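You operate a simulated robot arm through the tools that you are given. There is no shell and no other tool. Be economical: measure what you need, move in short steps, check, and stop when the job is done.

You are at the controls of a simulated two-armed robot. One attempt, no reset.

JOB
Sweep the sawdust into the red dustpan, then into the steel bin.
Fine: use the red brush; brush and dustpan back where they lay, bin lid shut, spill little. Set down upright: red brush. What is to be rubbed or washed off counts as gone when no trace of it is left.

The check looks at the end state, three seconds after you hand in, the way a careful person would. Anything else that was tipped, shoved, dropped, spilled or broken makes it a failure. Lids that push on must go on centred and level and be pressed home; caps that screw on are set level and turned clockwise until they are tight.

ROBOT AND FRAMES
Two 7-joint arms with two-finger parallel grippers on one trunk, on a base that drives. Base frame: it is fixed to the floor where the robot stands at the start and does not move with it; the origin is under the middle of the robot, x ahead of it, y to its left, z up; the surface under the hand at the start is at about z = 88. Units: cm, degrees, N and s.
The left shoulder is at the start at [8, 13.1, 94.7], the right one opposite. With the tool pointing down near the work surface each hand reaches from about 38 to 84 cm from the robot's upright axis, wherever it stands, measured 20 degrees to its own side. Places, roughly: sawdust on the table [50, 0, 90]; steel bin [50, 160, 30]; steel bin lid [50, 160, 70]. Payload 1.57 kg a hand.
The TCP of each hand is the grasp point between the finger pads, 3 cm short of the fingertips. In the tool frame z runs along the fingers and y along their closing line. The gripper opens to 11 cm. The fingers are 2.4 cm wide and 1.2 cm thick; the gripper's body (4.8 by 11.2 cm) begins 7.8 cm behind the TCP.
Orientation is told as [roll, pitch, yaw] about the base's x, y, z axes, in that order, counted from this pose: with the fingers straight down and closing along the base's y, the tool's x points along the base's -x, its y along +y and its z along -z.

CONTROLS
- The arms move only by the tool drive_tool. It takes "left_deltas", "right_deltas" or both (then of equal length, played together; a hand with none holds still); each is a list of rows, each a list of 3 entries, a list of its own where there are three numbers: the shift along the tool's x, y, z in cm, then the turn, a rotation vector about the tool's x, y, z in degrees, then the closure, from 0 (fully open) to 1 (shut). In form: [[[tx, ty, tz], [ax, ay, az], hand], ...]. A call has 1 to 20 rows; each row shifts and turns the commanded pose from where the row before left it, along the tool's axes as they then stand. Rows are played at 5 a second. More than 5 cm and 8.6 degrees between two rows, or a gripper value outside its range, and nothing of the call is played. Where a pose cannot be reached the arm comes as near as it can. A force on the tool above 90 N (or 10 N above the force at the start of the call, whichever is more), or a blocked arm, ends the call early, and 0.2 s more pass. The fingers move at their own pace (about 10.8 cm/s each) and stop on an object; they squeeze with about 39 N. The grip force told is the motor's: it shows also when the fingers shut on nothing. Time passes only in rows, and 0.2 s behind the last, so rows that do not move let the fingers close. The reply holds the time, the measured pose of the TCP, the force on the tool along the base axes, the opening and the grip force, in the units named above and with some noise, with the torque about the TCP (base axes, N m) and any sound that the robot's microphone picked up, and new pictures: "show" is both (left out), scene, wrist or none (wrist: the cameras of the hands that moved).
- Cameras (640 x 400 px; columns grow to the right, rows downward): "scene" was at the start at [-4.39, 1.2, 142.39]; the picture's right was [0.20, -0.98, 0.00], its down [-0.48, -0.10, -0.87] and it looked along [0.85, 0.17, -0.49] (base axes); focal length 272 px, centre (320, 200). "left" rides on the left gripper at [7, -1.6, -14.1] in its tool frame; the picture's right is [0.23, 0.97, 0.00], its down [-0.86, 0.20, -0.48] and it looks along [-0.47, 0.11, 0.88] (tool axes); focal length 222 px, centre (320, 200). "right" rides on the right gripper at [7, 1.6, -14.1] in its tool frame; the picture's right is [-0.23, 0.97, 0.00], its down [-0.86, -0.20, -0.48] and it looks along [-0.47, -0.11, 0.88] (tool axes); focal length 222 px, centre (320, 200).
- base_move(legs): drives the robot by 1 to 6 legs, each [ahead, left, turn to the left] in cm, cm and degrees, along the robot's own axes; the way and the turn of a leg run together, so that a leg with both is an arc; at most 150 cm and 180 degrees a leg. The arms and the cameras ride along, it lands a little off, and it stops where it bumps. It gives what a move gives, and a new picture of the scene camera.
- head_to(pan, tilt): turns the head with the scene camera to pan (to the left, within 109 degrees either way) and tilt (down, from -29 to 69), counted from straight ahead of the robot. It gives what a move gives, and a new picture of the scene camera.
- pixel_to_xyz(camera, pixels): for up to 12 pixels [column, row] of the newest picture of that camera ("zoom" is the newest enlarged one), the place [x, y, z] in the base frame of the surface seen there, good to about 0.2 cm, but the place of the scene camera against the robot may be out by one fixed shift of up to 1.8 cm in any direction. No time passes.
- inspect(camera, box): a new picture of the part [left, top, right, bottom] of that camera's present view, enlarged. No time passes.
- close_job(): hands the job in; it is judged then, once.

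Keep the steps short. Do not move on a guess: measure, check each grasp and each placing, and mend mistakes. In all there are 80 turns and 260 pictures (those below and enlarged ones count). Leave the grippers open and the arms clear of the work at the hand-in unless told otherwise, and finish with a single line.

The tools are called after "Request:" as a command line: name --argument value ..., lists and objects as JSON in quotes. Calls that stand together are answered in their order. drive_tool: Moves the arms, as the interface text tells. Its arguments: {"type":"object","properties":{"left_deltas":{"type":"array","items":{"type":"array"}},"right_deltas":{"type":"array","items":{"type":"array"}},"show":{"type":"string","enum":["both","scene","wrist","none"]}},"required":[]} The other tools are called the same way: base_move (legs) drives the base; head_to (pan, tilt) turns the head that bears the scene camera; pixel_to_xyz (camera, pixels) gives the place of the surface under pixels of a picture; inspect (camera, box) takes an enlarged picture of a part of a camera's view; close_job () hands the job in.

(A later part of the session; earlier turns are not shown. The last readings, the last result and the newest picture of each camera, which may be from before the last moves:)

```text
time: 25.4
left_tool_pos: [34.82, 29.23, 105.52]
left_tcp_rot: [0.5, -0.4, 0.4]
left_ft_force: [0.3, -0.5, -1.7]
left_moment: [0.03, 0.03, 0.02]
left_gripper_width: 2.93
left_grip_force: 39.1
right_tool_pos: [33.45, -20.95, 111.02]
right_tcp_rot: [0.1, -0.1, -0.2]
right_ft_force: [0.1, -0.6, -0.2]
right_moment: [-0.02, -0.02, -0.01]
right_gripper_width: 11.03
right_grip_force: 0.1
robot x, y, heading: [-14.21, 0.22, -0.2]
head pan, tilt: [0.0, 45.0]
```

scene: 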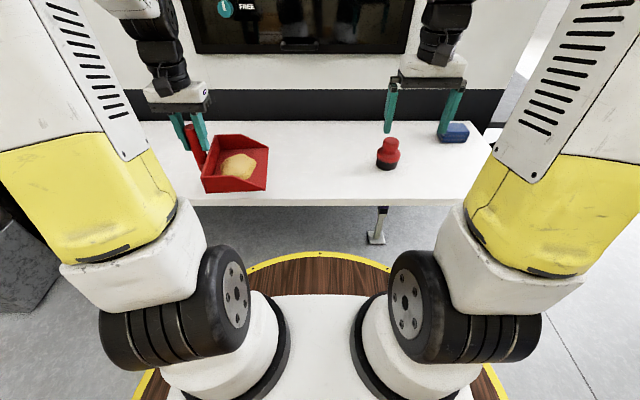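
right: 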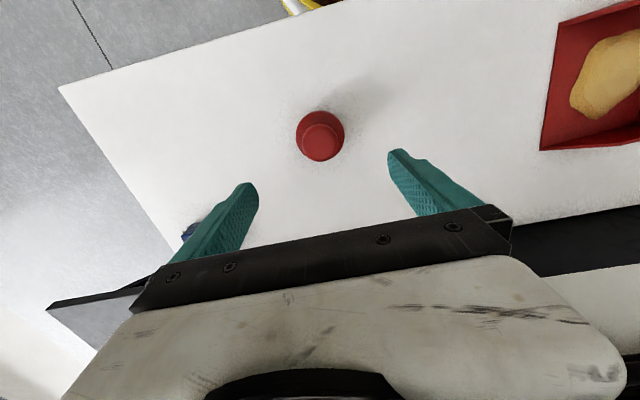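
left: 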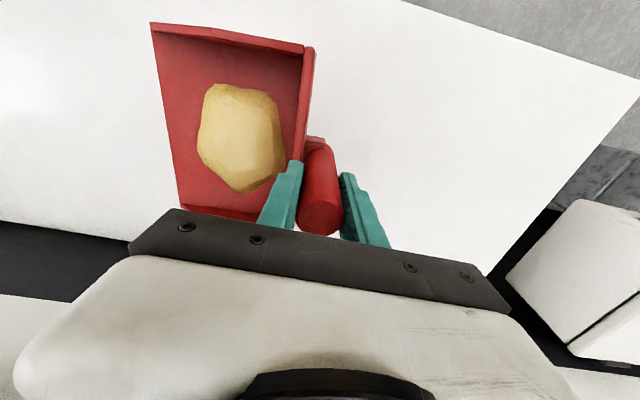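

I was blocked at x≈-14.5 by something behind, probably the cardboard boxes. I'll look there before going on.

Request:
head_to --pan 109 --tilt 40

Request:
pixel_to_xyz --camera "scene" --pixels '[[320, 300], [400, 300], [250, 300], [320, 350], [450, 350], [200, 250]]'

```text
time: 27.3
left_tool_pos: [34.8, 29.14, 105.57]
left_tcp_rot: [0.6, -0.4, 0.5]
left_ft_force: [0.3, 0.3, -1.7]
left_moment: [0.06, 0.02, 0.03]
left_gripper_width: 2.92
left_grip_force: 39.4
right_tool_pos: [33.57, -20.91, 110.96]
right_tcp_rot: [0.0, 0.0, -0.3]
right_ft_force: [0.6, 0.6, 0.1]
right_moment: [-0.04, 0.01, 0.0]
right_gripper_width: 11.01
right_grip_force: 0.2
robot x, y, heading: [-14.08, 0.13, -0.0]
head pan, tilt: [108.9, 40.0]
```

scene: 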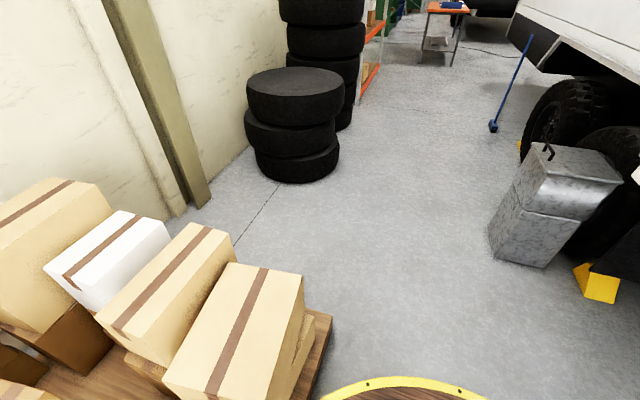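

```text
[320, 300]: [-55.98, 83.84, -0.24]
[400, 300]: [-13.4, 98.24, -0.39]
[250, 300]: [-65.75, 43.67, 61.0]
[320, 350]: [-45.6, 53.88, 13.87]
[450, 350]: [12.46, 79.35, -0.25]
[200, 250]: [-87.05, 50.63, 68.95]
```

The robot touched the pallet with the boxes; nothing has moved. I'll raise both hands for clearance over the white box, ease 1.5 cm forward off the pallet, then drive left.

Request:
drive_tool --left_deltas '[[[0, 0, -2.5], [0, 0, 0], 1], [[0, 0, -2.5], [0, 0, 0], 1], [[0, 0, -2.5], [0, 0, 0], 1]]' --right_deltas '[[[0, 0, -2.5], [0, 0, 0], 0], [[0, 0, -2.5], [0, 0, 0], 0], [[0, 0, -2.5], [0, 0, 0], 0]]' --show "none"

Request:
base_move --legs '[[1.5, 0, 0], [0, 80, 0], [0, 80, 0]]'

Request:
head_to --pan 0 --tilt 45

```text
time: 28.1
left_tool_pos: [34.76, 29.03, 113.23]
left_tcp_rot: [0.6, -0.4, 0.3]
left_ft_force: [-0.2, -0.5, -1.8]
left_moment: [0.07, -0.02, 0.0]
left_gripper_width: 2.93
left_grip_force: 39.3
right_tool_pos: [33.46, -20.97, 118.57]
right_tcp_rot: [0.0, -0.1, -0.1]
right_ft_force: [0.5, -0.7, 0.1]
right_moment: [0.03, 0.04, -0.03]
right_gripper_width: 11.0
right_grip_force: 0.1
robot x, y, heading: [-14.34, 0.1, -0.3]
head pan, tilt: [108.9, 40.0]
```

```text
time: 36.6
left_tool_pos: [36.1, 187.28, 113.23]
left_tcp_rot: [0.6, -0.5, 0.3]
left_ft_force: [-0.5, 0.4, -0.9]
left_moment: [0.05, -0.03, -0.02]
left_gripper_width: 2.94
left_grip_force: 39.0
right_tool_pos: [34.89, 137.43, 118.55]
right_tcp_rot: [0.0, -0.1, -0.4]
right_ft_force: [0.2, 0.2, -0.4]
right_moment: [0.02, -0.03, -0.02]
right_gripper_width: 10.99
right_grip_force: 0.2
robot x, y, heading: [-13.08, 158.33, -0.3]
head pan, tilt: [108.9, 40.0]
```

scene: 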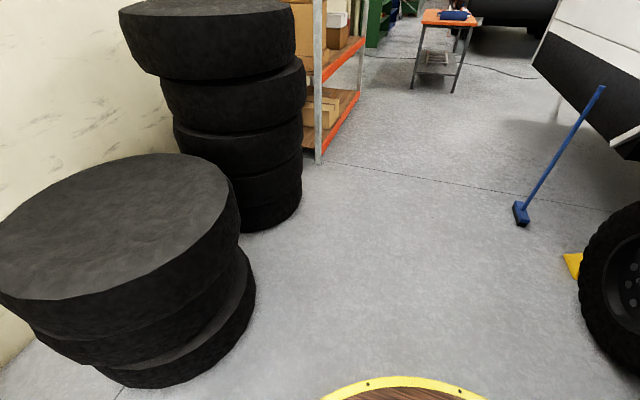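

```text
time: 38.4
left_tool_pos: [36.21, 187.25, 113.18]
left_tcp_rot: [0.6, -0.4, 0.3]
left_ft_force: [0.8, 0.5, -1.5]
left_moment: [0.08, 0.0, 0.01]
left_gripper_width: 2.93
left_grip_force: 38.5
right_tool_pos: [34.77, 137.34, 118.54]
right_tcp_rot: [0.0, 0.2, -0.3]
right_ft_force: [0.2, -0.2, 1.1]
right_moment: [0.01, -0.04, -0.02]
right_gripper_width: 11.0
right_grip_force: 0.1
robot x, y, heading: [-12.82, 158.83, -0.5]
head pan, tilt: [0.0, 45.0]
```

scene: 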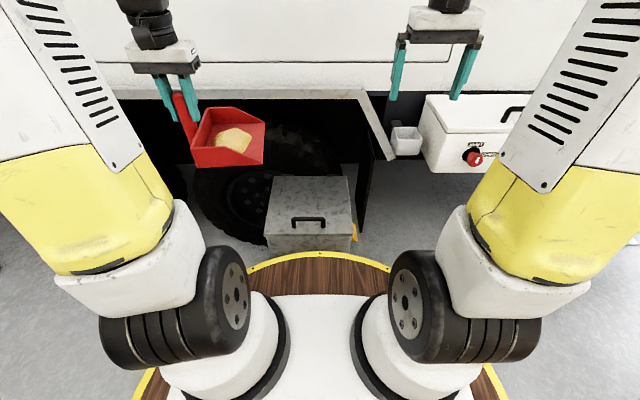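

Dust is still in the pan, and the bin lid with its handle at ~(308,220) is in front of me. I'll enlarge and measure it.

Request:
inspect --camera "scene" --box '[230, 160, 400, 270]'

Request:
pixel_to_xyz --camera "scene" --pixels '[[276, 178], [346, 178], [266, 233], [351, 236], [294, 219], [308, 218], [322, 219], [294, 225], [323, 226], [308, 224], [308, 200], [372, 190]]'

```text
3.64 times, centred on (315, 215) of scene
```

zoom: 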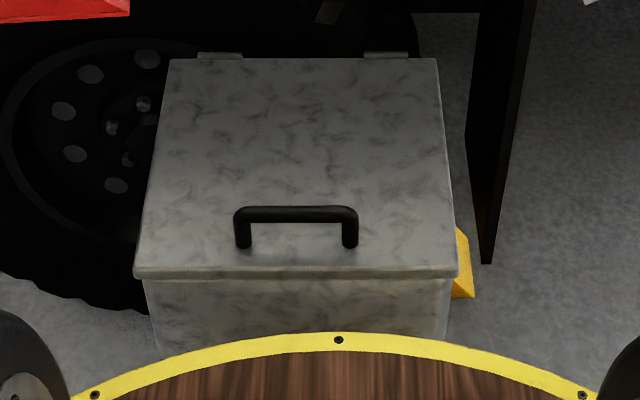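

```text
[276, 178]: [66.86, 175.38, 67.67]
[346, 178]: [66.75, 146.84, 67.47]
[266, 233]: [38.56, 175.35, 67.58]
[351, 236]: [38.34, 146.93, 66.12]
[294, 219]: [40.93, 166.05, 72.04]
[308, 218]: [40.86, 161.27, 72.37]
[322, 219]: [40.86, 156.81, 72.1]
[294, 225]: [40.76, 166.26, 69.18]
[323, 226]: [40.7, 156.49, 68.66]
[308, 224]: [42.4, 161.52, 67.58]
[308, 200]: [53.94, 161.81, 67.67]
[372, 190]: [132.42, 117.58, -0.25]
```

The lid is hinged at the far edge (x≈67). Its handle bar runs along y at x≈40.9, top z≈72.3. I'll check how far I can drive forward by measuring the deck edge, the bin front and the truck body above.

Request:
pixel_to_xyz --camera "scene" --pixels '[[318, 253], [250, 268], [390, 270], [308, 245], [250, 70], [250, 94], [330, 94], [370, 110], [400, 145], [427, 130], [380, 150]]'

Request:
inspect --camera "right" --box '[0, 0, 640, 400]'

```text
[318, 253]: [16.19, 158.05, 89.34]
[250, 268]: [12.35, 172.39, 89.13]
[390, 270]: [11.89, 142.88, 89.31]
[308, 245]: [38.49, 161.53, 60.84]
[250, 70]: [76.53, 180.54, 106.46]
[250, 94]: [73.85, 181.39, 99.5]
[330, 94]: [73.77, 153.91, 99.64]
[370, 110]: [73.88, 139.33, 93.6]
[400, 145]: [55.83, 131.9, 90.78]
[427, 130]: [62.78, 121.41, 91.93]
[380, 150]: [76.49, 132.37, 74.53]
```

```text
1.00 times, centred on (320, 200) of right (not enlarged: the box is as wide or as high as the picture)
```

zoom: 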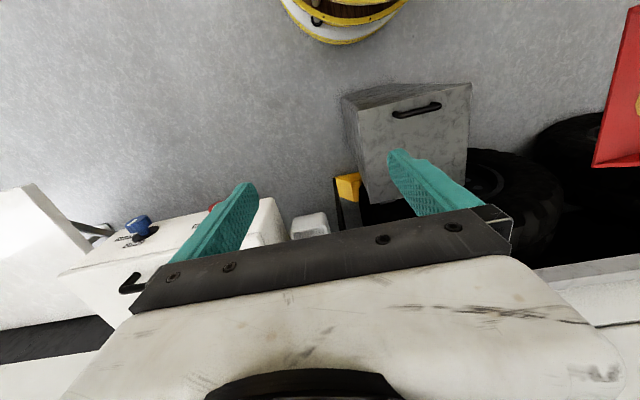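

The truck body hangs at x≈74 above z≈93, so the lid can go to about 70° with a hand on it. First I'll turn the right hand 90° so the fingers close along x, then bring it over the handle. I'll also shift the left hand 6 cm outward for room.

Request:
drive_tool --left_deltas '[[[0, 1, 0], [0, 0, 0], 1], [[0, 1, 0], [0, 0, 0], 1], [[0, 1, 0], [0, 0, 0], 1], [[0, 1, 0], [0, 0, 0], 1], [[0, 1, 0], [0, 0, 0], 1], [[0, 1, 0], [0, 0, 0], 1], [[0, 0, 0], [0, 0, 0], 1], [[0, 0, 0], [0, 0, 0], 1], [[0, 0, 0], [0, 0, 0], 1], [[0, 0, 0], [0, 0, 0], 1], [[0, 0, 0], [0, 0, 0], 1]]' --right_deltas '[[[0, 0, 0], [0, 0, -8.18], 0], [[0, 0, 0], [0, 0, -8.18], 0], [[0, 0, 0], [0, 0, -8.18], 0], [[0, 0, 0], [0, 0, -8.18], 0], [[0, 0, 0], [0, 0, -8.18], 0], [[0, 0, 0], [0, 0, -8.18], 0], [[0, 0, 0], [0, 0, -8.18], 0], [[0, 0, 0], [0, 0, -8.18], 0], [[0, 0, 0], [0, 0, -8.18], 0], [[0, 0, 0], [0, 0, -8.18], 0], [[0, 0, 0], [0, 0, -8.18], 0]]' --show "scene"

```text
time: 40.8
left_tool_pos: [36.2, 193.34, 113.26]
left_tcp_rot: [0.5, -0.4, 0.3]
left_ft_force: [-0.4, 0.0, -0.9]
left_moment: [0.09, 0.02, 0.02]
left_gripper_width: 2.92
left_grip_force: 38.4
right_tool_pos: [34.75, 137.31, 118.52]
right_tcp_rot: [0.0, 0.0, 89.9]
right_ft_force: [0.4, -0.9, 0.5]
right_moment: [0.01, 0.01, 0.02]
right_gripper_width: 11.02
right_grip_force: 0.1
robot x, y, heading: [-12.94, 158.74, -0.4]
head pan, tilt: [0.0, 45.0]
```

scene: 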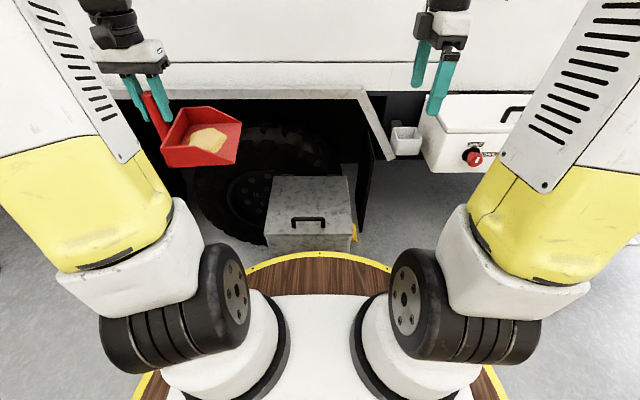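

The turn worked. Next I'll move the right hand over the handle (x≈41.2, y≈161.5), down to z≈94, for a wrist check.

Request:
drive_tool --right_deltas '[[[-3, -0.8, 3], [0, 0, 0], 0], [[-3, -0.8, 3], [0, 0, 0], 0], [[-3, -0.8, 3], [0, 0, 0], 0], [[-3, -0.8, 3], [0, 0, 0], 0], [[-3, -0.8, 3], [0, 0, 0], 0], [[-3, -0.8, 3], [0, 0, 0], 0], [[-3, -0.8, 3], [0, 0, 0], 0], [[-3, -0.8, 3], [0, 0, 0], 0]]'

```text
time: 42.6
left_tool_pos: [36.21, 193.35, 113.3]
left_tcp_rot: [0.6, -0.4, 0.3]
left_ft_force: [-0.2, -0.6, -1.0]
left_moment: [0.07, -0.01, 0.01]
left_gripper_width: 2.91
left_grip_force: 39.1
right_tool_pos: [41.4, 161.47, 94.56]
right_tcp_rot: [0.0, 0.0, 89.6]
right_ft_force: [-0.1, -0.4, 0.3]
right_moment: [0.05, -0.03, -0.01]
right_gripper_width: 11.0
right_grip_force: 0.0
robot x, y, heading: [-12.94, 158.36, -0.2]
head pan, tilt: [0.0, 45.0]
```

scene: 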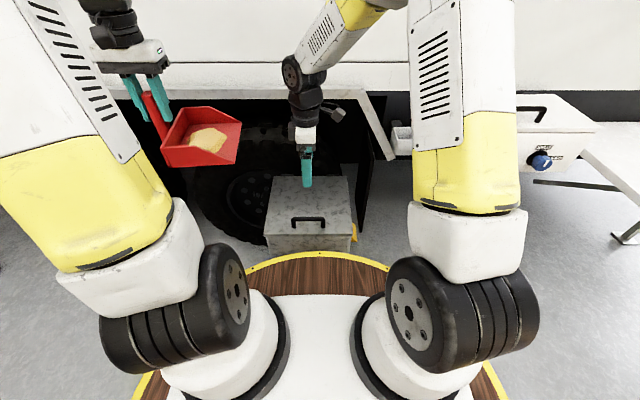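
right: 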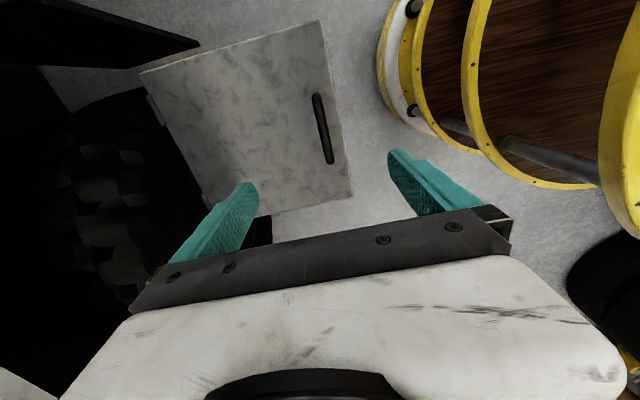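

I'll measure the handle bar with the wrist camera.

Request:
pixel_to_xyz --camera "right" --pixels '[[316, 96], [320, 115], [324, 130], [327, 145], [330, 160], [340, 150], [145, 75], [320, 22], [352, 195], [310, 130]]'

Request:
inspect --camera "right" --box '[270, 70, 380, 190]'

```text
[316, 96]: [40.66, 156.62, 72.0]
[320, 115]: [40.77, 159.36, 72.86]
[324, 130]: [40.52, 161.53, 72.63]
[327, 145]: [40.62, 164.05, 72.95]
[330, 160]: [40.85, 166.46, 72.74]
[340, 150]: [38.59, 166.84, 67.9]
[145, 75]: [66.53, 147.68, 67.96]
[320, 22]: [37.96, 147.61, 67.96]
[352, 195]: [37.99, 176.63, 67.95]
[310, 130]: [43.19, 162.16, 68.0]
```

```text
3.33 times, centred on (325, 130) of right
```

zoom: 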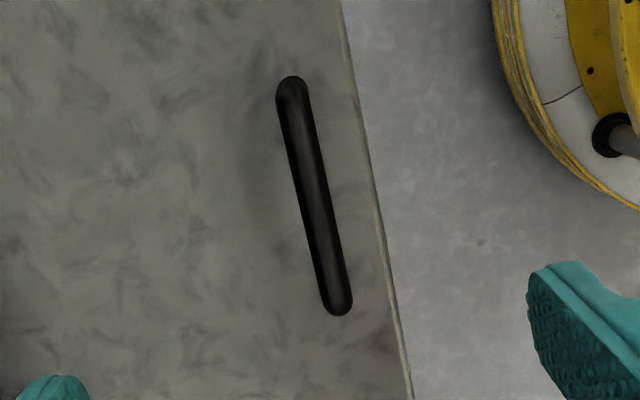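

Bar centre is x≈40.65, y≈161.6, top z≈72.9, with the lid surface at z 68. I'll lower the open hand to z≈72.2, which leaves the tips 1.2 cm above the lid.

Request:
drive_tool --right_deltas '[[[0, 0.75, 4], [0, 0, 0], 0], [[0, 0, 4], [0, 0, 0], 0], [[0, 0, 4], [0, 0, 0], 0.3], [[0, 0, 4], [0, 0, 0], 0.4], [[0, 0, 4], [0, 0, 0], 0.4], [[0, 0, 2.2], [0, 0, 0], 0.4]]' --show "wrist"

```text
time: 44.0
left_tool_pos: [36.18, 193.3, 113.28]
left_tcp_rot: [0.6, -0.4, 0.2]
left_ft_force: [0.4, 0.2, -0.4]
left_moment: [0.07, 0.01, -0.03]
left_gripper_width: 2.93
left_grip_force: 38.4
right_tool_pos: [40.48, 161.38, 72.31]
right_tcp_rot: [-0.1, 0.0, 89.7]
right_ft_force: [-0.1, 0.2, 0.0]
right_moment: [0.0, -0.01, -0.03]
right_gripper_width: 6.62
right_grip_force: 0.1
robot x, y, heading: [-12.78, 158.61, -0.4]
head pan, tilt: [0.0, 45.0]
```

right: 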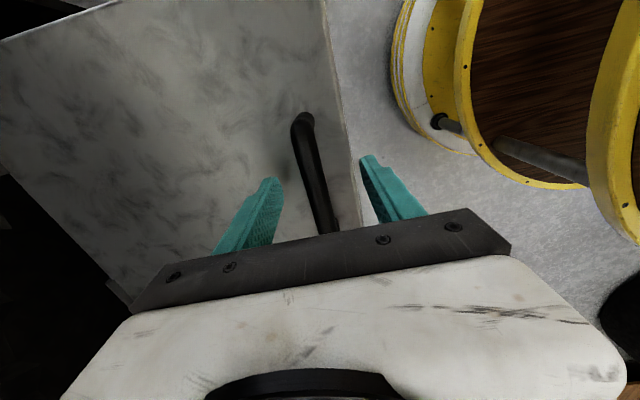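

The bar lies between the fingers. I'll close and lift about 12° along the hinge arc, then check forces.

Request:
drive_tool --right_deltas '[[[0, 0, 0], [0, 0, 0], 1], [[0, 0, 0], [0, 0, 0], 1], [[0, 0, 0], [0, 0, 0], 1], [[0, -0.25, -1.35], [0, 0, 0], 1], [[0, -0.35, -1.35], [0, 0, 0], 1], [[0, -0.45, -1.3], [0, 0, 0], 1], [[0, -0.5, -1.3], [0, 0, 0], 1], [[0, 0, 0], [0, 0, 0], 1]]'

```text
time: 45.8
left_tool_pos: [36.1, 193.38, 113.31]
left_tcp_rot: [0.6, -0.4, 0.4]
left_ft_force: [0.1, 0.6, -0.6]
left_moment: [0.04, 0.0, 0.01]
left_gripper_width: 2.93
left_grip_force: 39.1
right_tool_pos: [41.98, 161.31, 77.68]
right_tcp_rot: [0.3, 0.0, 89.7]
right_ft_force: [-6.0, 8.4, -0.5]
right_moment: [0.21, 0.18, 0.33]
right_gripper_width: 1.57
right_grip_force: 31.3
robot x, y, heading: [-12.7, 158.52, -0.1]
head pan, tilt: [0.0, 45.0]
```

scene: 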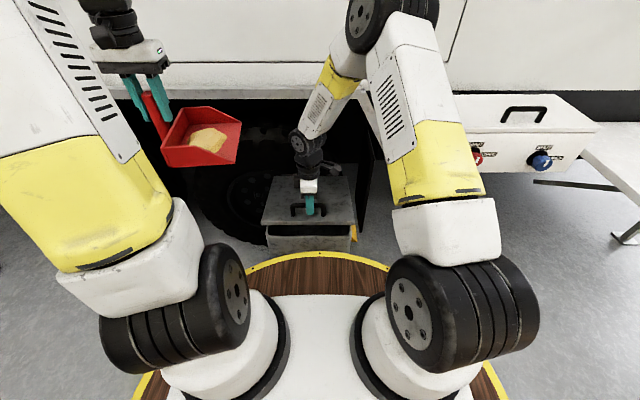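
right: 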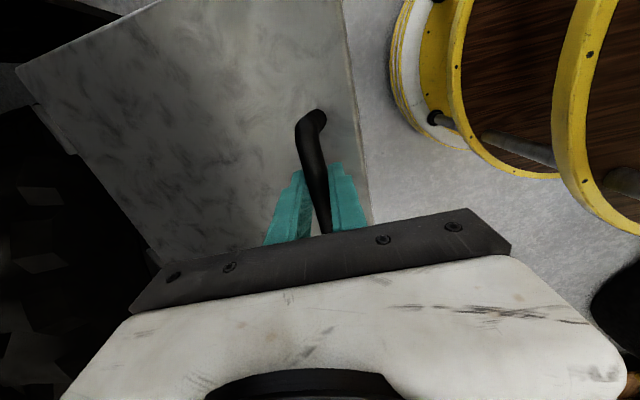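

The lid follows, with the grip on the bar and low force. I'll continue along the arc to about 44°.

Request:
drive_tool --right_deltas '[[[0, -0.75, -1.65], [0, 0, 0], 1], [[0, -0.85, -1.65], [0, 0, 0], 1], [[0, -1.0, -1.5], [0, 0, 0], 1], [[0, -1.1, -1.5], [0, 0, 0], 1], [[0, -1.2, -1.35], [0, 0, 0], 1], [[0, -1.25, -1.35], [0, 0, 0], 1], [[0, -1.4, -1.2], [0, 0, 0], 1], [[0, -1.45, -1.2], [0, 0, 0], 1], [[0, 0, 0], [0, 0, 0], 1]]'

```text
time: 47.8
left_tool_pos: [36.1, 193.29, 113.27]
left_tcp_rot: [0.7, -0.4, 0.3]
left_ft_force: [-0.1, -0.4, -2.1]
left_moment: [0.06, 0.02, -0.02]
left_gripper_width: 2.92
left_grip_force: 38.5
right_tool_pos: [51.23, 161.5, 89.13]
right_tcp_rot: [-0.2, -0.1, 89.8]
right_ft_force: [-13.8, 7.2, 22.2]
right_moment: [0.14, 0.0, 0.42]
right_gripper_width: 1.61
right_grip_force: 31.6
robot x, y, heading: [-12.86, 158.46, -0.3]
head pan, tilt: [0.0, 45.0]
```

scene: 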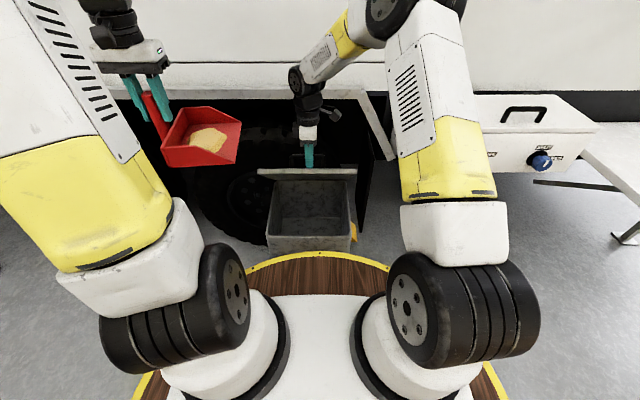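
right: 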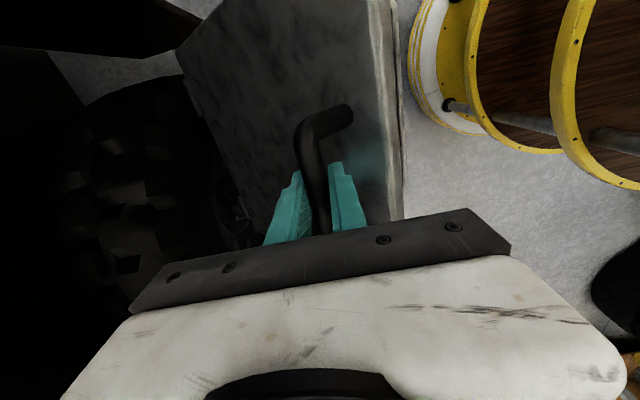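

The lid is about 44° up. The tool is pressed slightly outward (22 N), so I'll correct the arc outward by 0.4 cm and continue to about 68°.

Request:
drive_tool --right_deltas '[[[0, -1.2, -1.3], [0, 0, 0], 1], [[0, -1.5, -1.05], [0, 0, 0], 1], [[0, -1.6, -0.85], [0, 0, 0], 1], [[0, -1.65, -0.75], [0, 0, 0], 1], [[0, -1.75, -0.6], [0, 0, 0], 1], [[0, -1.8, -0.5], [0, 0, 0], 1], [[0, 0, 0], [0, 0, 0], 1]]'

Request:
inspect --camera "scene" --box '[220, 60, 400, 270]'

```text
time: 49.4
left_tool_pos: [36.25, 193.33, 113.26]
left_tcp_rot: [0.6, -0.4, 0.3]
left_ft_force: [-0.1, 0.3, -1.0]
left_moment: [0.09, 0.01, -0.02]
left_gripper_width: 2.9
left_grip_force: 39.0
right_tool_pos: [60.69, 161.34, 94.28]
right_tcp_rot: [0.1, -0.1, 89.7]
right_ft_force: [-1.0, 9.2, 1.2]
right_moment: [0.54, 0.15, 0.77]
right_gripper_width: 1.57
right_grip_force: 31.4
robot x, y, heading: [-13.13, 158.43, -0.2]
head pan, tilt: [0.0, 45.0]
```

scene: 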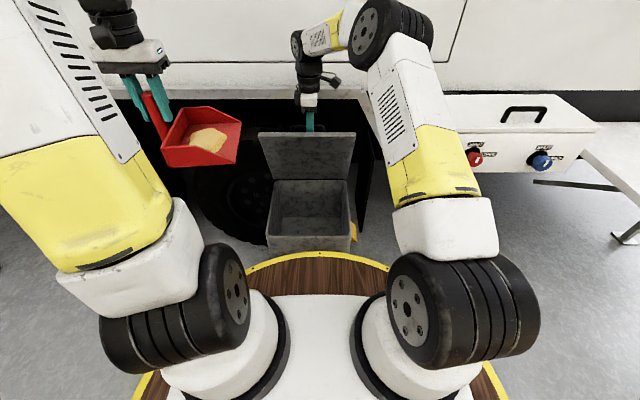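
right: 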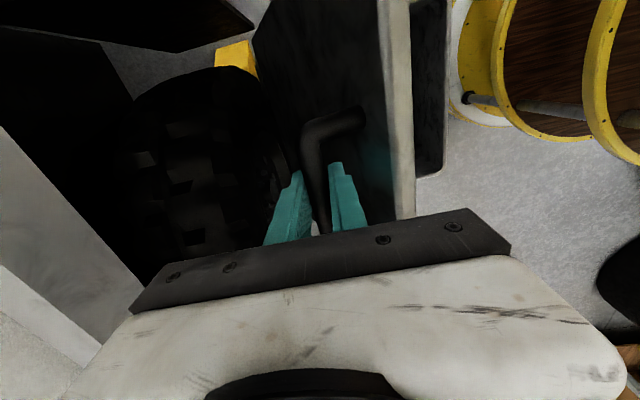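

```text
1.90 times, centred on (310, 165) of scene
```

zoom: 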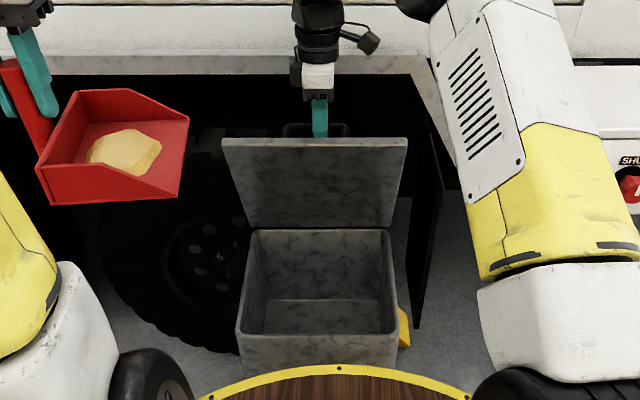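

The lid is open about 68° and held, and the opening is free. I'll measure the bin rim and the lid's free edge.

Request:
pixel_to_xyz --camera "zoom" --pixels '[[247, 330], [395, 332], [255, 235], [385, 235], [225, 142], [405, 142], [320, 333], [320, 280], [345, 35], [375, 35]]'

```text
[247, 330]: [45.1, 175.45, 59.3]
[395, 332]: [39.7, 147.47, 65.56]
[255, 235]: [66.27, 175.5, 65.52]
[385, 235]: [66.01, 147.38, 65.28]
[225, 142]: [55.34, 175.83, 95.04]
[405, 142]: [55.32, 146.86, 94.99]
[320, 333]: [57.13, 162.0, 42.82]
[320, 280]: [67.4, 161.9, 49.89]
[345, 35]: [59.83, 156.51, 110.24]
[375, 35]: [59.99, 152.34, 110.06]
```

Opening spans x 40–65, y 148–175, rim z≈66, with the lid edge at x 55, z 95. Pour plan: turn the pan so its mouth faces the robot, then tip it with the lip inside the bin. First I'll move the left hand forward 14 cm and yaw it 45°, keeping it level.

Request:
drive_tool --left_deltas '[[[-3.5, 0, -0.5], [0, 0, 0], 1], [[-3.5, 0, -0.5], [0, 0, 0], 1], [[-3.5, 0, -0.5], [0, 0, 0], 1], [[-3.5, 0, -0.5], [0, 0, 0], 1], [[0, 0, 0], [0, 0, 7.5], 1], [[0, 0, 0], [0, 0, 7.5], 1], [[0, 0, 0], [0, 0, 7.5], 1], [[0, 0, 0], [0, 0, 7.5], 1], [[0, 0, 0], [0, 0, 7.5], 1], [[0, 0, 0], [0, 0, 7.5], 1]]'

```text
time: 51.6
left_tool_pos: [50.12, 193.41, 115.28]
left_tcp_rot: [0.7, 0.1, -44.9]
left_ft_force: [-0.1, -0.3, -1.6]
left_moment: [0.06, -0.05, -0.05]
left_gripper_width: 2.94
left_grip_force: 38.6
right_tool_pos: [60.62, 161.28, 94.26]
right_tcp_rot: [0.0, 0.0, 89.7]
right_ft_force: [-3.3, 9.0, 16.0]
right_moment: [-0.14, -0.04, 0.74]
right_gripper_width: 1.59
right_grip_force: 31.6
robot x, y, heading: [-12.84, 158.53, 0.0]
head pan, tilt: [0.0, 45.0]
```

scene: 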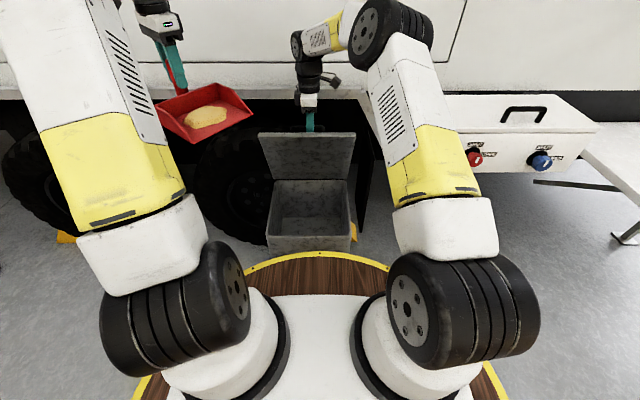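
left: 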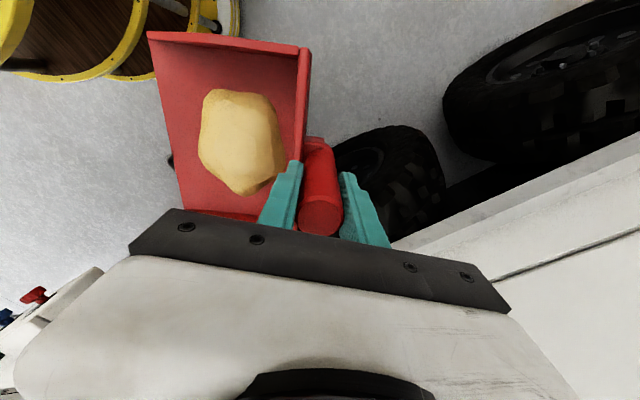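

Level, and the heap is steady. I'll yaw another 45°.

Request:
drive_tool --left_deltas '[[[0, 0, 0], [0, 0, 7.5], 1], [[0, 0, 0], [0, 0, 7.5], 1], [[0, 0, 0], [0, 0, 7.5], 1], [[0, 0, 0], [0, 0, 7.5], 1], [[0, 0, 0], [0, 0, 7.5], 1], [[0, 0, 0], [0, 0, 7.5], 1]]' --show "scene"

```text
time: 53.0
left_tool_pos: [50.25, 193.45, 115.4]
left_tcp_rot: [0.4, 0.6, -89.8]
left_ft_force: [-0.3, -0.2, -2.7]
left_moment: [0.0, -0.06, 0.0]
left_gripper_width: 2.93
left_grip_force: 38.9
right_tool_pos: [60.7, 161.21, 94.18]
right_tcp_rot: [0.0, 0.0, 89.7]
right_ft_force: [-4.9, 8.7, 17.6]
right_moment: [-0.03, 0.0, 0.74]
right_gripper_width: 1.59
right_grip_force: 31.6
robot x, y, heading: [-12.89, 158.39, -0.4]
head pan, tilt: [0.0, 45.0]
```

scene: 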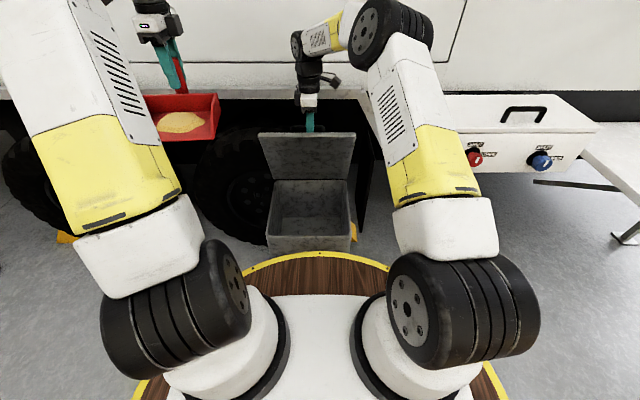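

The pan mouth now faces the robot. For more room behind the pan I'll swing the lid about 8° further open with the right hand.

Request:
drive_tool --right_deltas '[[[0, -1.2, -0.3], [0, 0, 0], 1], [[0, -1.2, -0.15], [0, 0, 0], 1], [[0, -1.2, -0.05], [0, 0, 0], 1], [[0, 0, 0], [0, 0, 0], 1]]'

Request:
pixel_to_xyz --camera "scene" --pixels '[[395, 190], [400, 110], [375, 70], [310, 133], [400, 200], [170, 160], [200, 215]]'

```text
time: 54.0
left_tool_pos: [50.22, 193.28, 115.44]
left_tcp_rot: [0.4, 0.6, -89.6]
left_ft_force: [0.2, -0.6, -0.8]
left_moment: [0.02, -0.04, 0.02]
left_gripper_width: 2.93
left_grip_force: 38.7
right_tool_pos: [64.3, 161.22, 94.53]
right_tcp_rot: [0.0, 0.2, 89.6]
right_ft_force: [-2.6, 4.1, 21.4]
right_moment: [-0.38, -0.01, 0.47]
right_gripper_width: 1.58
right_grip_force: 31.7
robot x, y, heading: [-12.75, 158.32, -0.7]
head pan, tilt: [0.0, 45.0]
```

scene: 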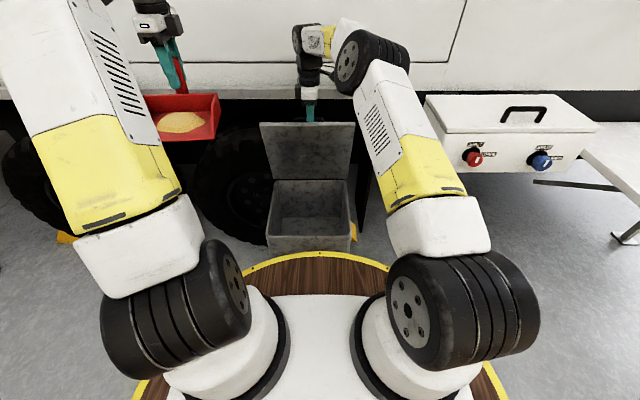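
right: 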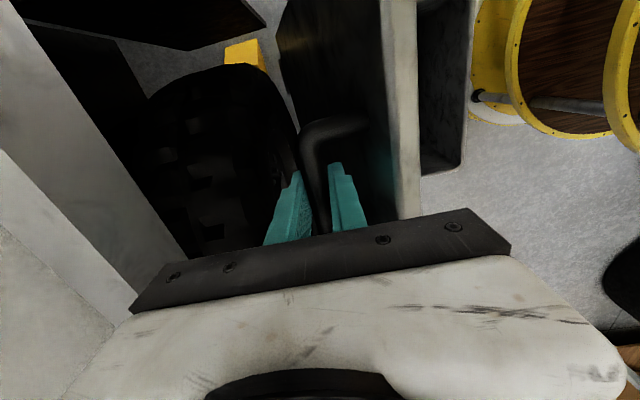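

```text
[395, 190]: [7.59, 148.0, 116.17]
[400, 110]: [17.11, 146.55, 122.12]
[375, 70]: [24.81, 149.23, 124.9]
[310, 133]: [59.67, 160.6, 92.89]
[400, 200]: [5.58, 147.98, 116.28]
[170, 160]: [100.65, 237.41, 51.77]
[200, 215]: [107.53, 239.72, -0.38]
```

Lid about 76°, still held. The right forearm stays at y<149, so the pan fits at y≈163. I'll move the left hand level to about (44, 163, 103).

Request:
drive_tool --left_deltas '[[[-3.37, -0.69, 1.38], [0, 0, 0], 1], [[-3.37, -0.69, 1.38], [0, 0, 0], 1], [[-3.37, -0.69, 1.38], [0, 0, 0], 1], [[-3.37, -0.69, 1.38], [0, 0, 0], 1], [[-3.37, -0.69, 1.38], [0, 0, 0], 1], [[-3.37, -0.69, 1.38], [0, 0, 0], 1], [[-3.37, -0.69, 1.38], [0, 0, 0], 1], [[-3.37, -0.69, 1.38], [0, 0, 0], 1], [[-3.37, -0.69, 1.38], [0, 0, 0], 1]]'

```text
time: 56.0
left_tool_pos: [44.36, 162.89, 102.59]
left_tcp_rot: [0.3, 0.6, -89.6]
left_ft_force: [-0.8, -0.2, -2.1]
left_moment: [-0.01, -0.11, -0.01]
left_gripper_width: 2.92
left_grip_force: 39.3
right_tool_pos: [64.28, 161.24, 94.63]
right_tcp_rot: [0.0, 0.0, 89.6]
right_ft_force: [-3.4, -6.3, 20.9]
right_moment: [0.33, -0.03, 0.49]
right_gripper_width: 1.56
right_grip_force: 31.4
robot x, y, heading: [-12.95, 158.42, -0.3]
head pan, tilt: [0.0, 45.0]
```

scene: 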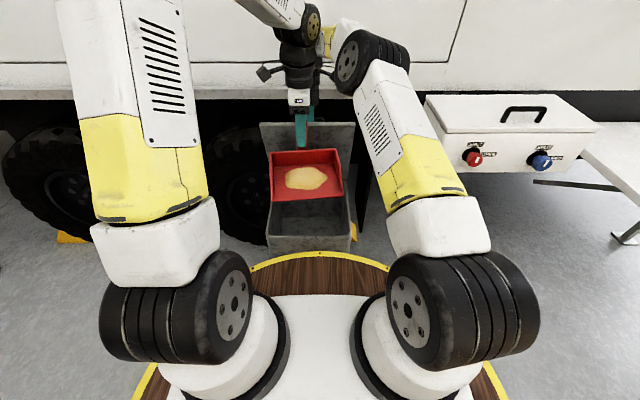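
left: 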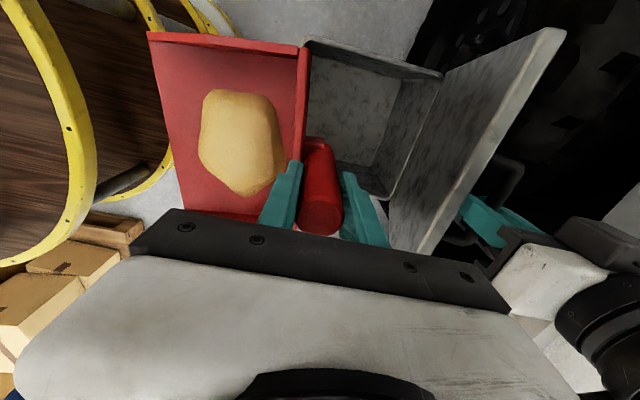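

Pan is level above the bin's front. I'll measure lip, pan back and lid edge with the left camera.

Request:
pixel_to_xyz --camera "left" --pixels '[[151, 36], [180, 205], [297, 50], [562, 32], [435, 225], [436, 78], [400, 190], [306, 40], [318, 215], [240, 140]]'

```text
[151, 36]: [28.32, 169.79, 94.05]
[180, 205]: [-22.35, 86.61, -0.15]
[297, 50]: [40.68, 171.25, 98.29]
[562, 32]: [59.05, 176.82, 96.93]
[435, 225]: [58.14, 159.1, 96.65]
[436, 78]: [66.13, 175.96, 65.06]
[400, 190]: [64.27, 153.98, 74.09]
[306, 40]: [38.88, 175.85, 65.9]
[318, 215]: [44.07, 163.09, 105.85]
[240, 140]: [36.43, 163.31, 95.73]
```

The lip is at x≈28.3, z≈93.6 and the lid edge at x≈58.5, z≈97. I'll descend forward with a slight tilt, 10° in this call, and check the heap.

Request:
drive_tool --left_deltas '[[[0, 1.06, 2.31], [-2.5, 0, 0], 1], [[0, 0.96, 2.35], [-2.5, 0, 0], 1], [[0, 0.855, 2.39], [-2.5, 0, 0], 1], [[0, 0.75, 2.43], [-2.5, 0, 0], 1]]'

```text
time: 57.0
left_tool_pos: [48.56, 163.23, 93.29]
left_tcp_rot: [10.5, 0.6, -89.8]
left_ft_force: [0.7, -0.5, -1.2]
left_moment: [0.01, 0.0, 0.03]
left_gripper_width: 2.94
left_grip_force: 38.8
right_tool_pos: [64.29, 161.13, 94.62]
right_tcp_rot: [0.1, 0.0, 89.5]
right_ft_force: [-3.6, -8.2, 19.9]
right_moment: [-0.09, 0.02, 0.46]
right_gripper_width: 1.58
right_grip_force: 31.5
robot x, y, heading: [-12.92, 158.51, -0.5]
head pan, tilt: [0.0, 45.0]
```

scene: 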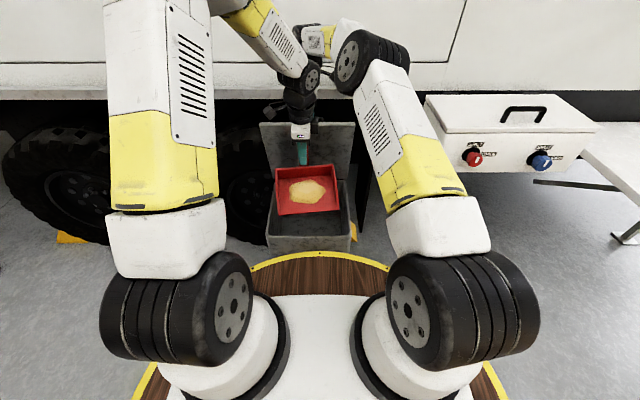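
left: 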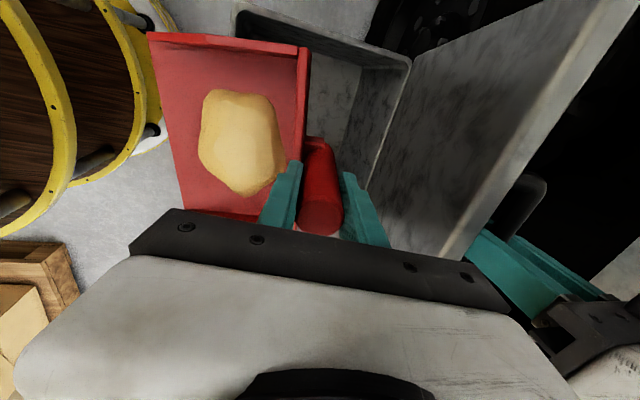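

Heap steady at 10°. Another 10° and down, so the lip comes inside the rim.

Request:
drive_tool --left_deltas '[[[0, 0.643, 2.46], [-2.5, 0, 0], 1], [[0, 0.535, 2.48], [-2.5, 0, 0], 1], [[0, 0.426, 2.5], [-2.5, 0, 0], 1], [[0, 0.316, 2.5], [-2.5, 0, 0], 1]]'

Request:
pixel_to_xyz --camera "left" --pixels '[[151, 36], [155, 70], [297, 50]]'

```text
time: 58.0
left_tool_pos: [52.82, 163.23, 84.09]
left_tcp_rot: [20.5, 0.6, -89.8]
left_ft_force: [0.3, 0.5, -1.6]
left_moment: [0.03, -0.03, -0.06]
left_gripper_width: 2.91
left_grip_force: 38.8
right_tool_pos: [64.39, 161.24, 94.66]
right_tcp_rot: [0.0, -0.1, 89.7]
right_ft_force: [-2.3, -9.8, 16.4]
right_moment: [0.15, -0.01, 0.42]
right_gripper_width: 1.58
right_grip_force: 31.6
robot x, y, heading: [-12.82, 158.47, -0.4]
head pan, tilt: [0.0, 45.0]
```

scene: 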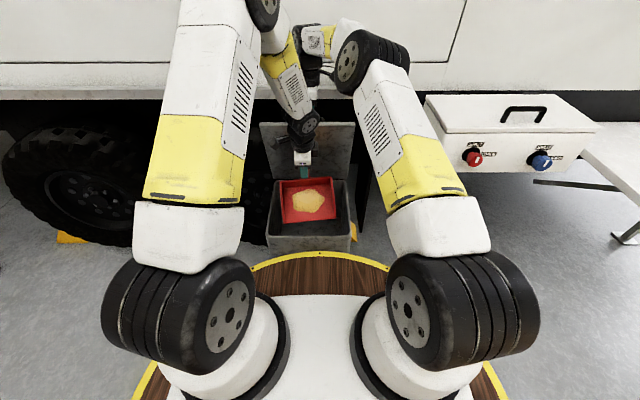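
left: 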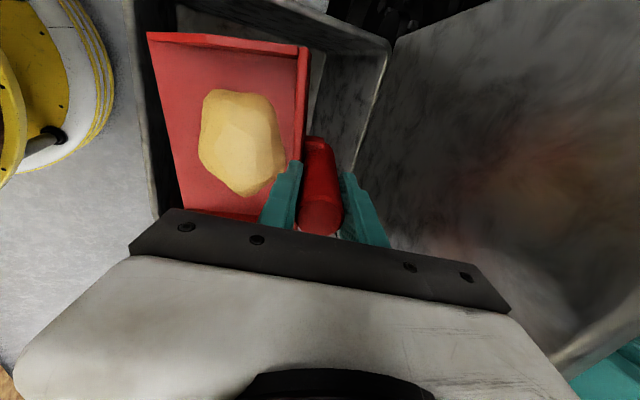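

```text
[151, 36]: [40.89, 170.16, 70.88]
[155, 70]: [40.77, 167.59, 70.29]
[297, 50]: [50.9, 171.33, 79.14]
```

The lip is inside the bin (x≈40.8, z≈70.5) and the heap is still. I'll tilt to 45°, swinging the lip deeper over the opening.

Request:
drive_tool --left_deltas '[[[0, 0.24, -0.66], [-5, 0, 0], 1], [[0, 0.3, -0.63], [-5, 0, 0], 1], [[0, -0.365, -0.707], [-5, 0, 0], 1], [[0, -0.3, -0.736], [-5, 0, 0], 1], [[0, -0.237, -0.76], [-5, 0, 0], 1]]'

```text
time: 59.4
left_tool_pos: [52.25, 167.5, 89.18]
left_tcp_rot: [47.5, -0.7, -85.1]
left_ft_force: [-0.1, -0.4, -2.4]
left_moment: [0.02, -0.03, -0.04]
left_gripper_width: 2.9
left_grip_force: 39.2
right_tool_pos: [64.59, 159.71, 93.36]
right_tcp_rot: [1.0, 0.0, 88.4]
right_ft_force: [-0.2, 5.7, 4.1]
right_moment: [-0.21, 0.02, 0.9]
right_gripper_width: 1.62
right_grip_force: 31.5
robot x, y, heading: [-12.69, 158.63, -0.2]
head pan, tilt: [0.0, 45.0]
stopped in row 5 (left hand): the arm was blocked; the commanded pose is now the measured one
```

scene: 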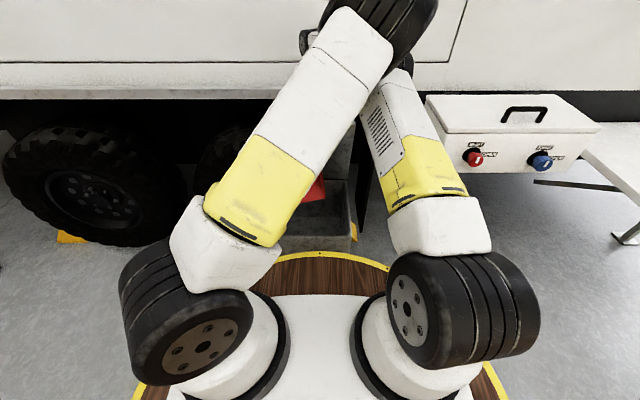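
left: 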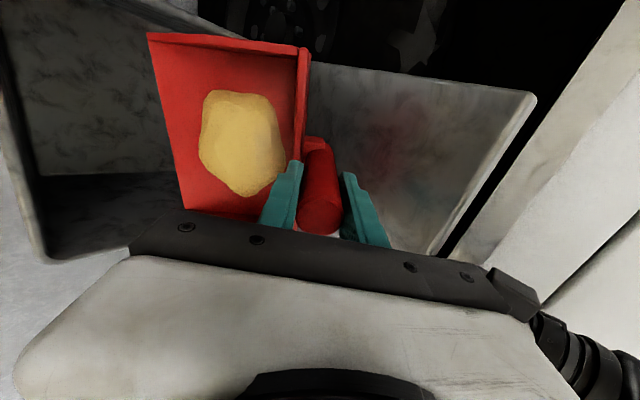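

The arm stalled at 47° because the left upper arm swung across and bumped the right arm. The heap has not moved. I'll back the pan out the same way (up, back, less tilt) and then find another pose.

Request:
drive_tool --left_deltas '[[[-0.2, 0.56, -1.7], [5, 0, 0], 1], [[-0.2, 0.41, -1.74], [5, 0, 0], 1], [[-0.2, 0.26, -1.77], [5, 0, 0], 1], [[-0.2, 0.1, -1.79], [5, 0, 0], 1], [[-0.2, -0.05, -1.79], [5, 0, 0], 1], [[-0.2, -0.21, -1.78], [5, 0, 0], 1], [[-0.2, -0.36, -1.75], [5, 0, 0], 1], [[0, 0, 0], [0, -1, 4.9], 1]]'

```text
time: 61.2
left_tool_pos: [46.24, 165.58, 100.14]
left_tcp_rot: [12.5, -0.6, -90.2]
left_ft_force: [0.0, 0.3, -2.4]
left_moment: [0.03, -0.03, 0.01]
left_gripper_width: 2.9
left_grip_force: 39.2
right_tool_pos: [64.55, 159.65, 93.27]
right_tcp_rot: [1.0, 0.0, 88.2]
right_ft_force: [-0.2, 5.6, 3.6]
right_moment: [-0.2, 0.01, 0.8]
right_gripper_width: 1.66
right_grip_force: 32.0
robot x, y, heading: [-13.3, 158.32, -0.0]
head pan, tilt: [0.0, 45.0]
```

scene: 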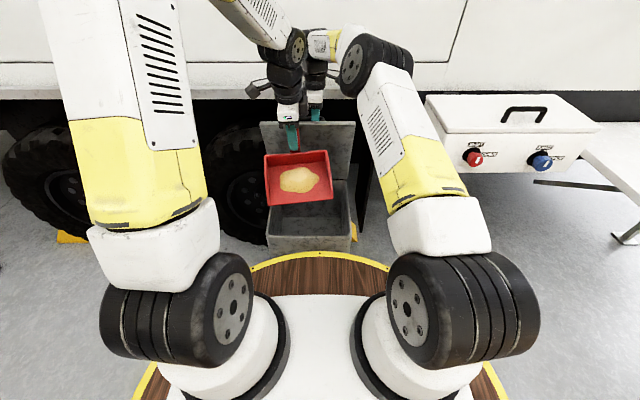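
left: 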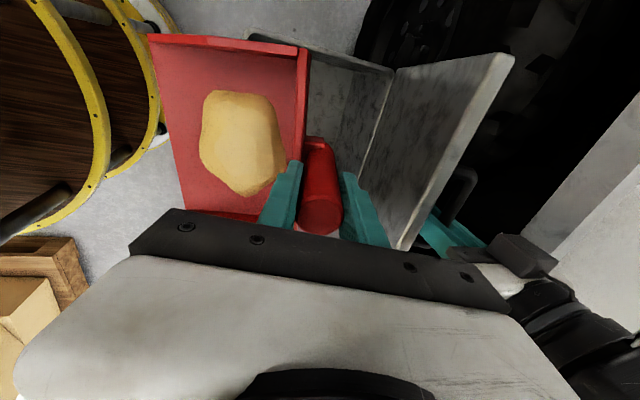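

Recovered, heap intact. The lid seems to weigh almost nothing on the right hand, so it may stay open by itself. I'll move the pan clear to the left, level, and then loosen the right fingers slightly as a test.

Request:
drive_tool --left_deltas '[[[4.5, 0, -0.5], [2, 0, 0], 1], [[4.5, 0, -0.5], [2, 0, 0], 1], [[4.5, 0, -0.5], [2, 0, 0], 1], [[4.5, 0, -0.5], [2, 0, 0], 1], [[4.5, 0, -0.5], [2, 0, 0], 1], [[4.5, 0, -0.5], [2, 0, 0], 1]]' --show "none"

Request:
drive_tool --right_deltas '[[[0, 0, 0], [0, 0, 0], 0.75], [[0, 0, 0], [0, 0, 0], 0.75], [[0, 0, 0], [0, 0, 0], 0.75]]'

```text
time: 62.6
left_tool_pos: [45.95, 192.55, 102.52]
left_tcp_rot: [0.4, -0.9, -90.3]
left_ft_force: [-0.5, -0.6, -2.3]
left_moment: [0.0, -0.13, -0.05]
left_gripper_width: 2.9
left_grip_force: 39.5
right_tool_pos: [64.59, 159.66, 93.39]
right_tcp_rot: [0.9, 0.0, 88.2]
right_ft_force: [-0.1, 8.3, 3.7]
right_moment: [-0.31, 0.01, 0.78]
right_gripper_width: 1.62
right_grip_force: 31.8
robot x, y, heading: [-12.72, 158.25, 0.0]
head pan, tilt: [0.0, 45.0]
```

```text
time: 63.4
left_tool_pos: [45.89, 192.49, 102.66]
left_tcp_rot: [0.5, -0.6, -90.2]
left_ft_force: [0.8, -0.6, -1.2]
left_moment: [0.01, -0.05, -0.04]
left_gripper_width: 2.92
left_grip_force: 39.0
right_tool_pos: [64.49, 159.54, 93.38]
right_tcp_rot: [1.0, 0.2, 88.3]
right_ft_force: [0.1, 0.2, 0.6]
right_moment: [0.01, -0.04, -0.01]
right_gripper_width: 2.76
right_grip_force: 0.1
robot x, y, heading: [-12.8, 158.64, -0.4]
head pan, tilt: [0.0, 45.0]
```

scene: 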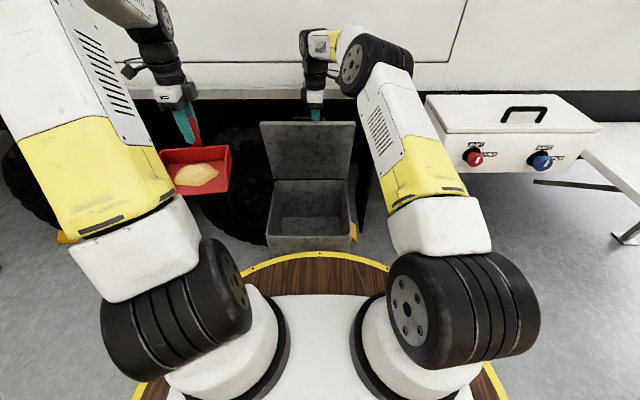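
right: 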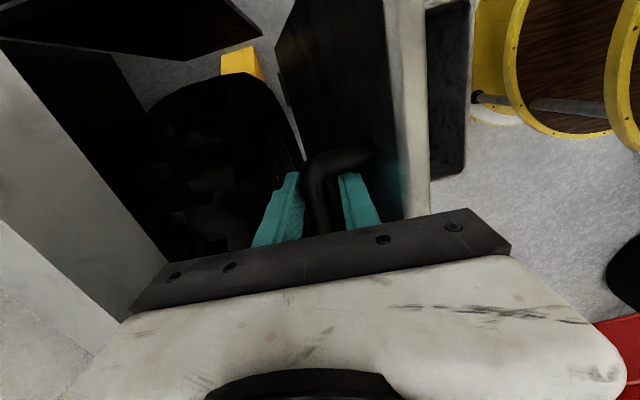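

Fingers are loose and show no force; the lid holds. I'll open a bit more and wait a second to be sure.

Request:
drive_tool --right_deltas '[[[0, 0, 0], [0, 0, 0], 0.65], [[0, 0, 0], [0, 0, 0], 0.65], [[0, 0, 0], [0, 0, 0], 0.65], [[0, 0, 0], [0, 0, 0], 0.65], [[0, 0, 0], [0, 0, 0], 0.65]]' --show "wrist"

```text
time: 64.6
left_tool_pos: [45.82, 192.74, 102.64]
left_tcp_rot: [0.5, -0.6, -90.3]
left_ft_force: [-0.3, -0.6, -1.6]
left_moment: [-0.01, -0.02, 0.02]
left_gripper_width: 2.9
left_grip_force: 39.0
right_tool_pos: [64.53, 159.56, 93.37]
right_tcp_rot: [1.0, 0.1, 88.3]
right_ft_force: [2.1, -1.2, -0.3]
right_moment: [0.02, -0.1, 0.05]
right_gripper_width: 3.63
right_grip_force: 0.0
robot x, y, heading: [-12.79, 158.59, -0.3]
head pan, tilt: [0.0, 45.0]
```

right: 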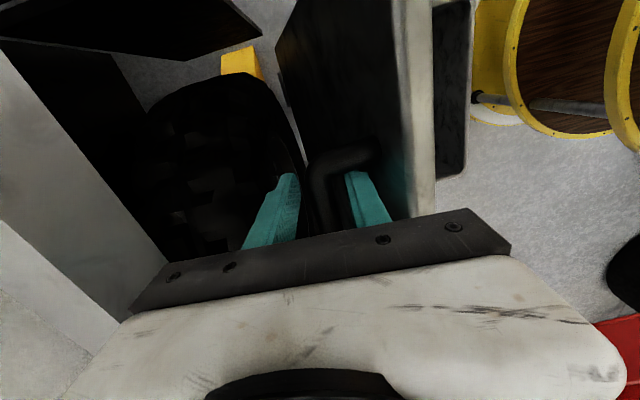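

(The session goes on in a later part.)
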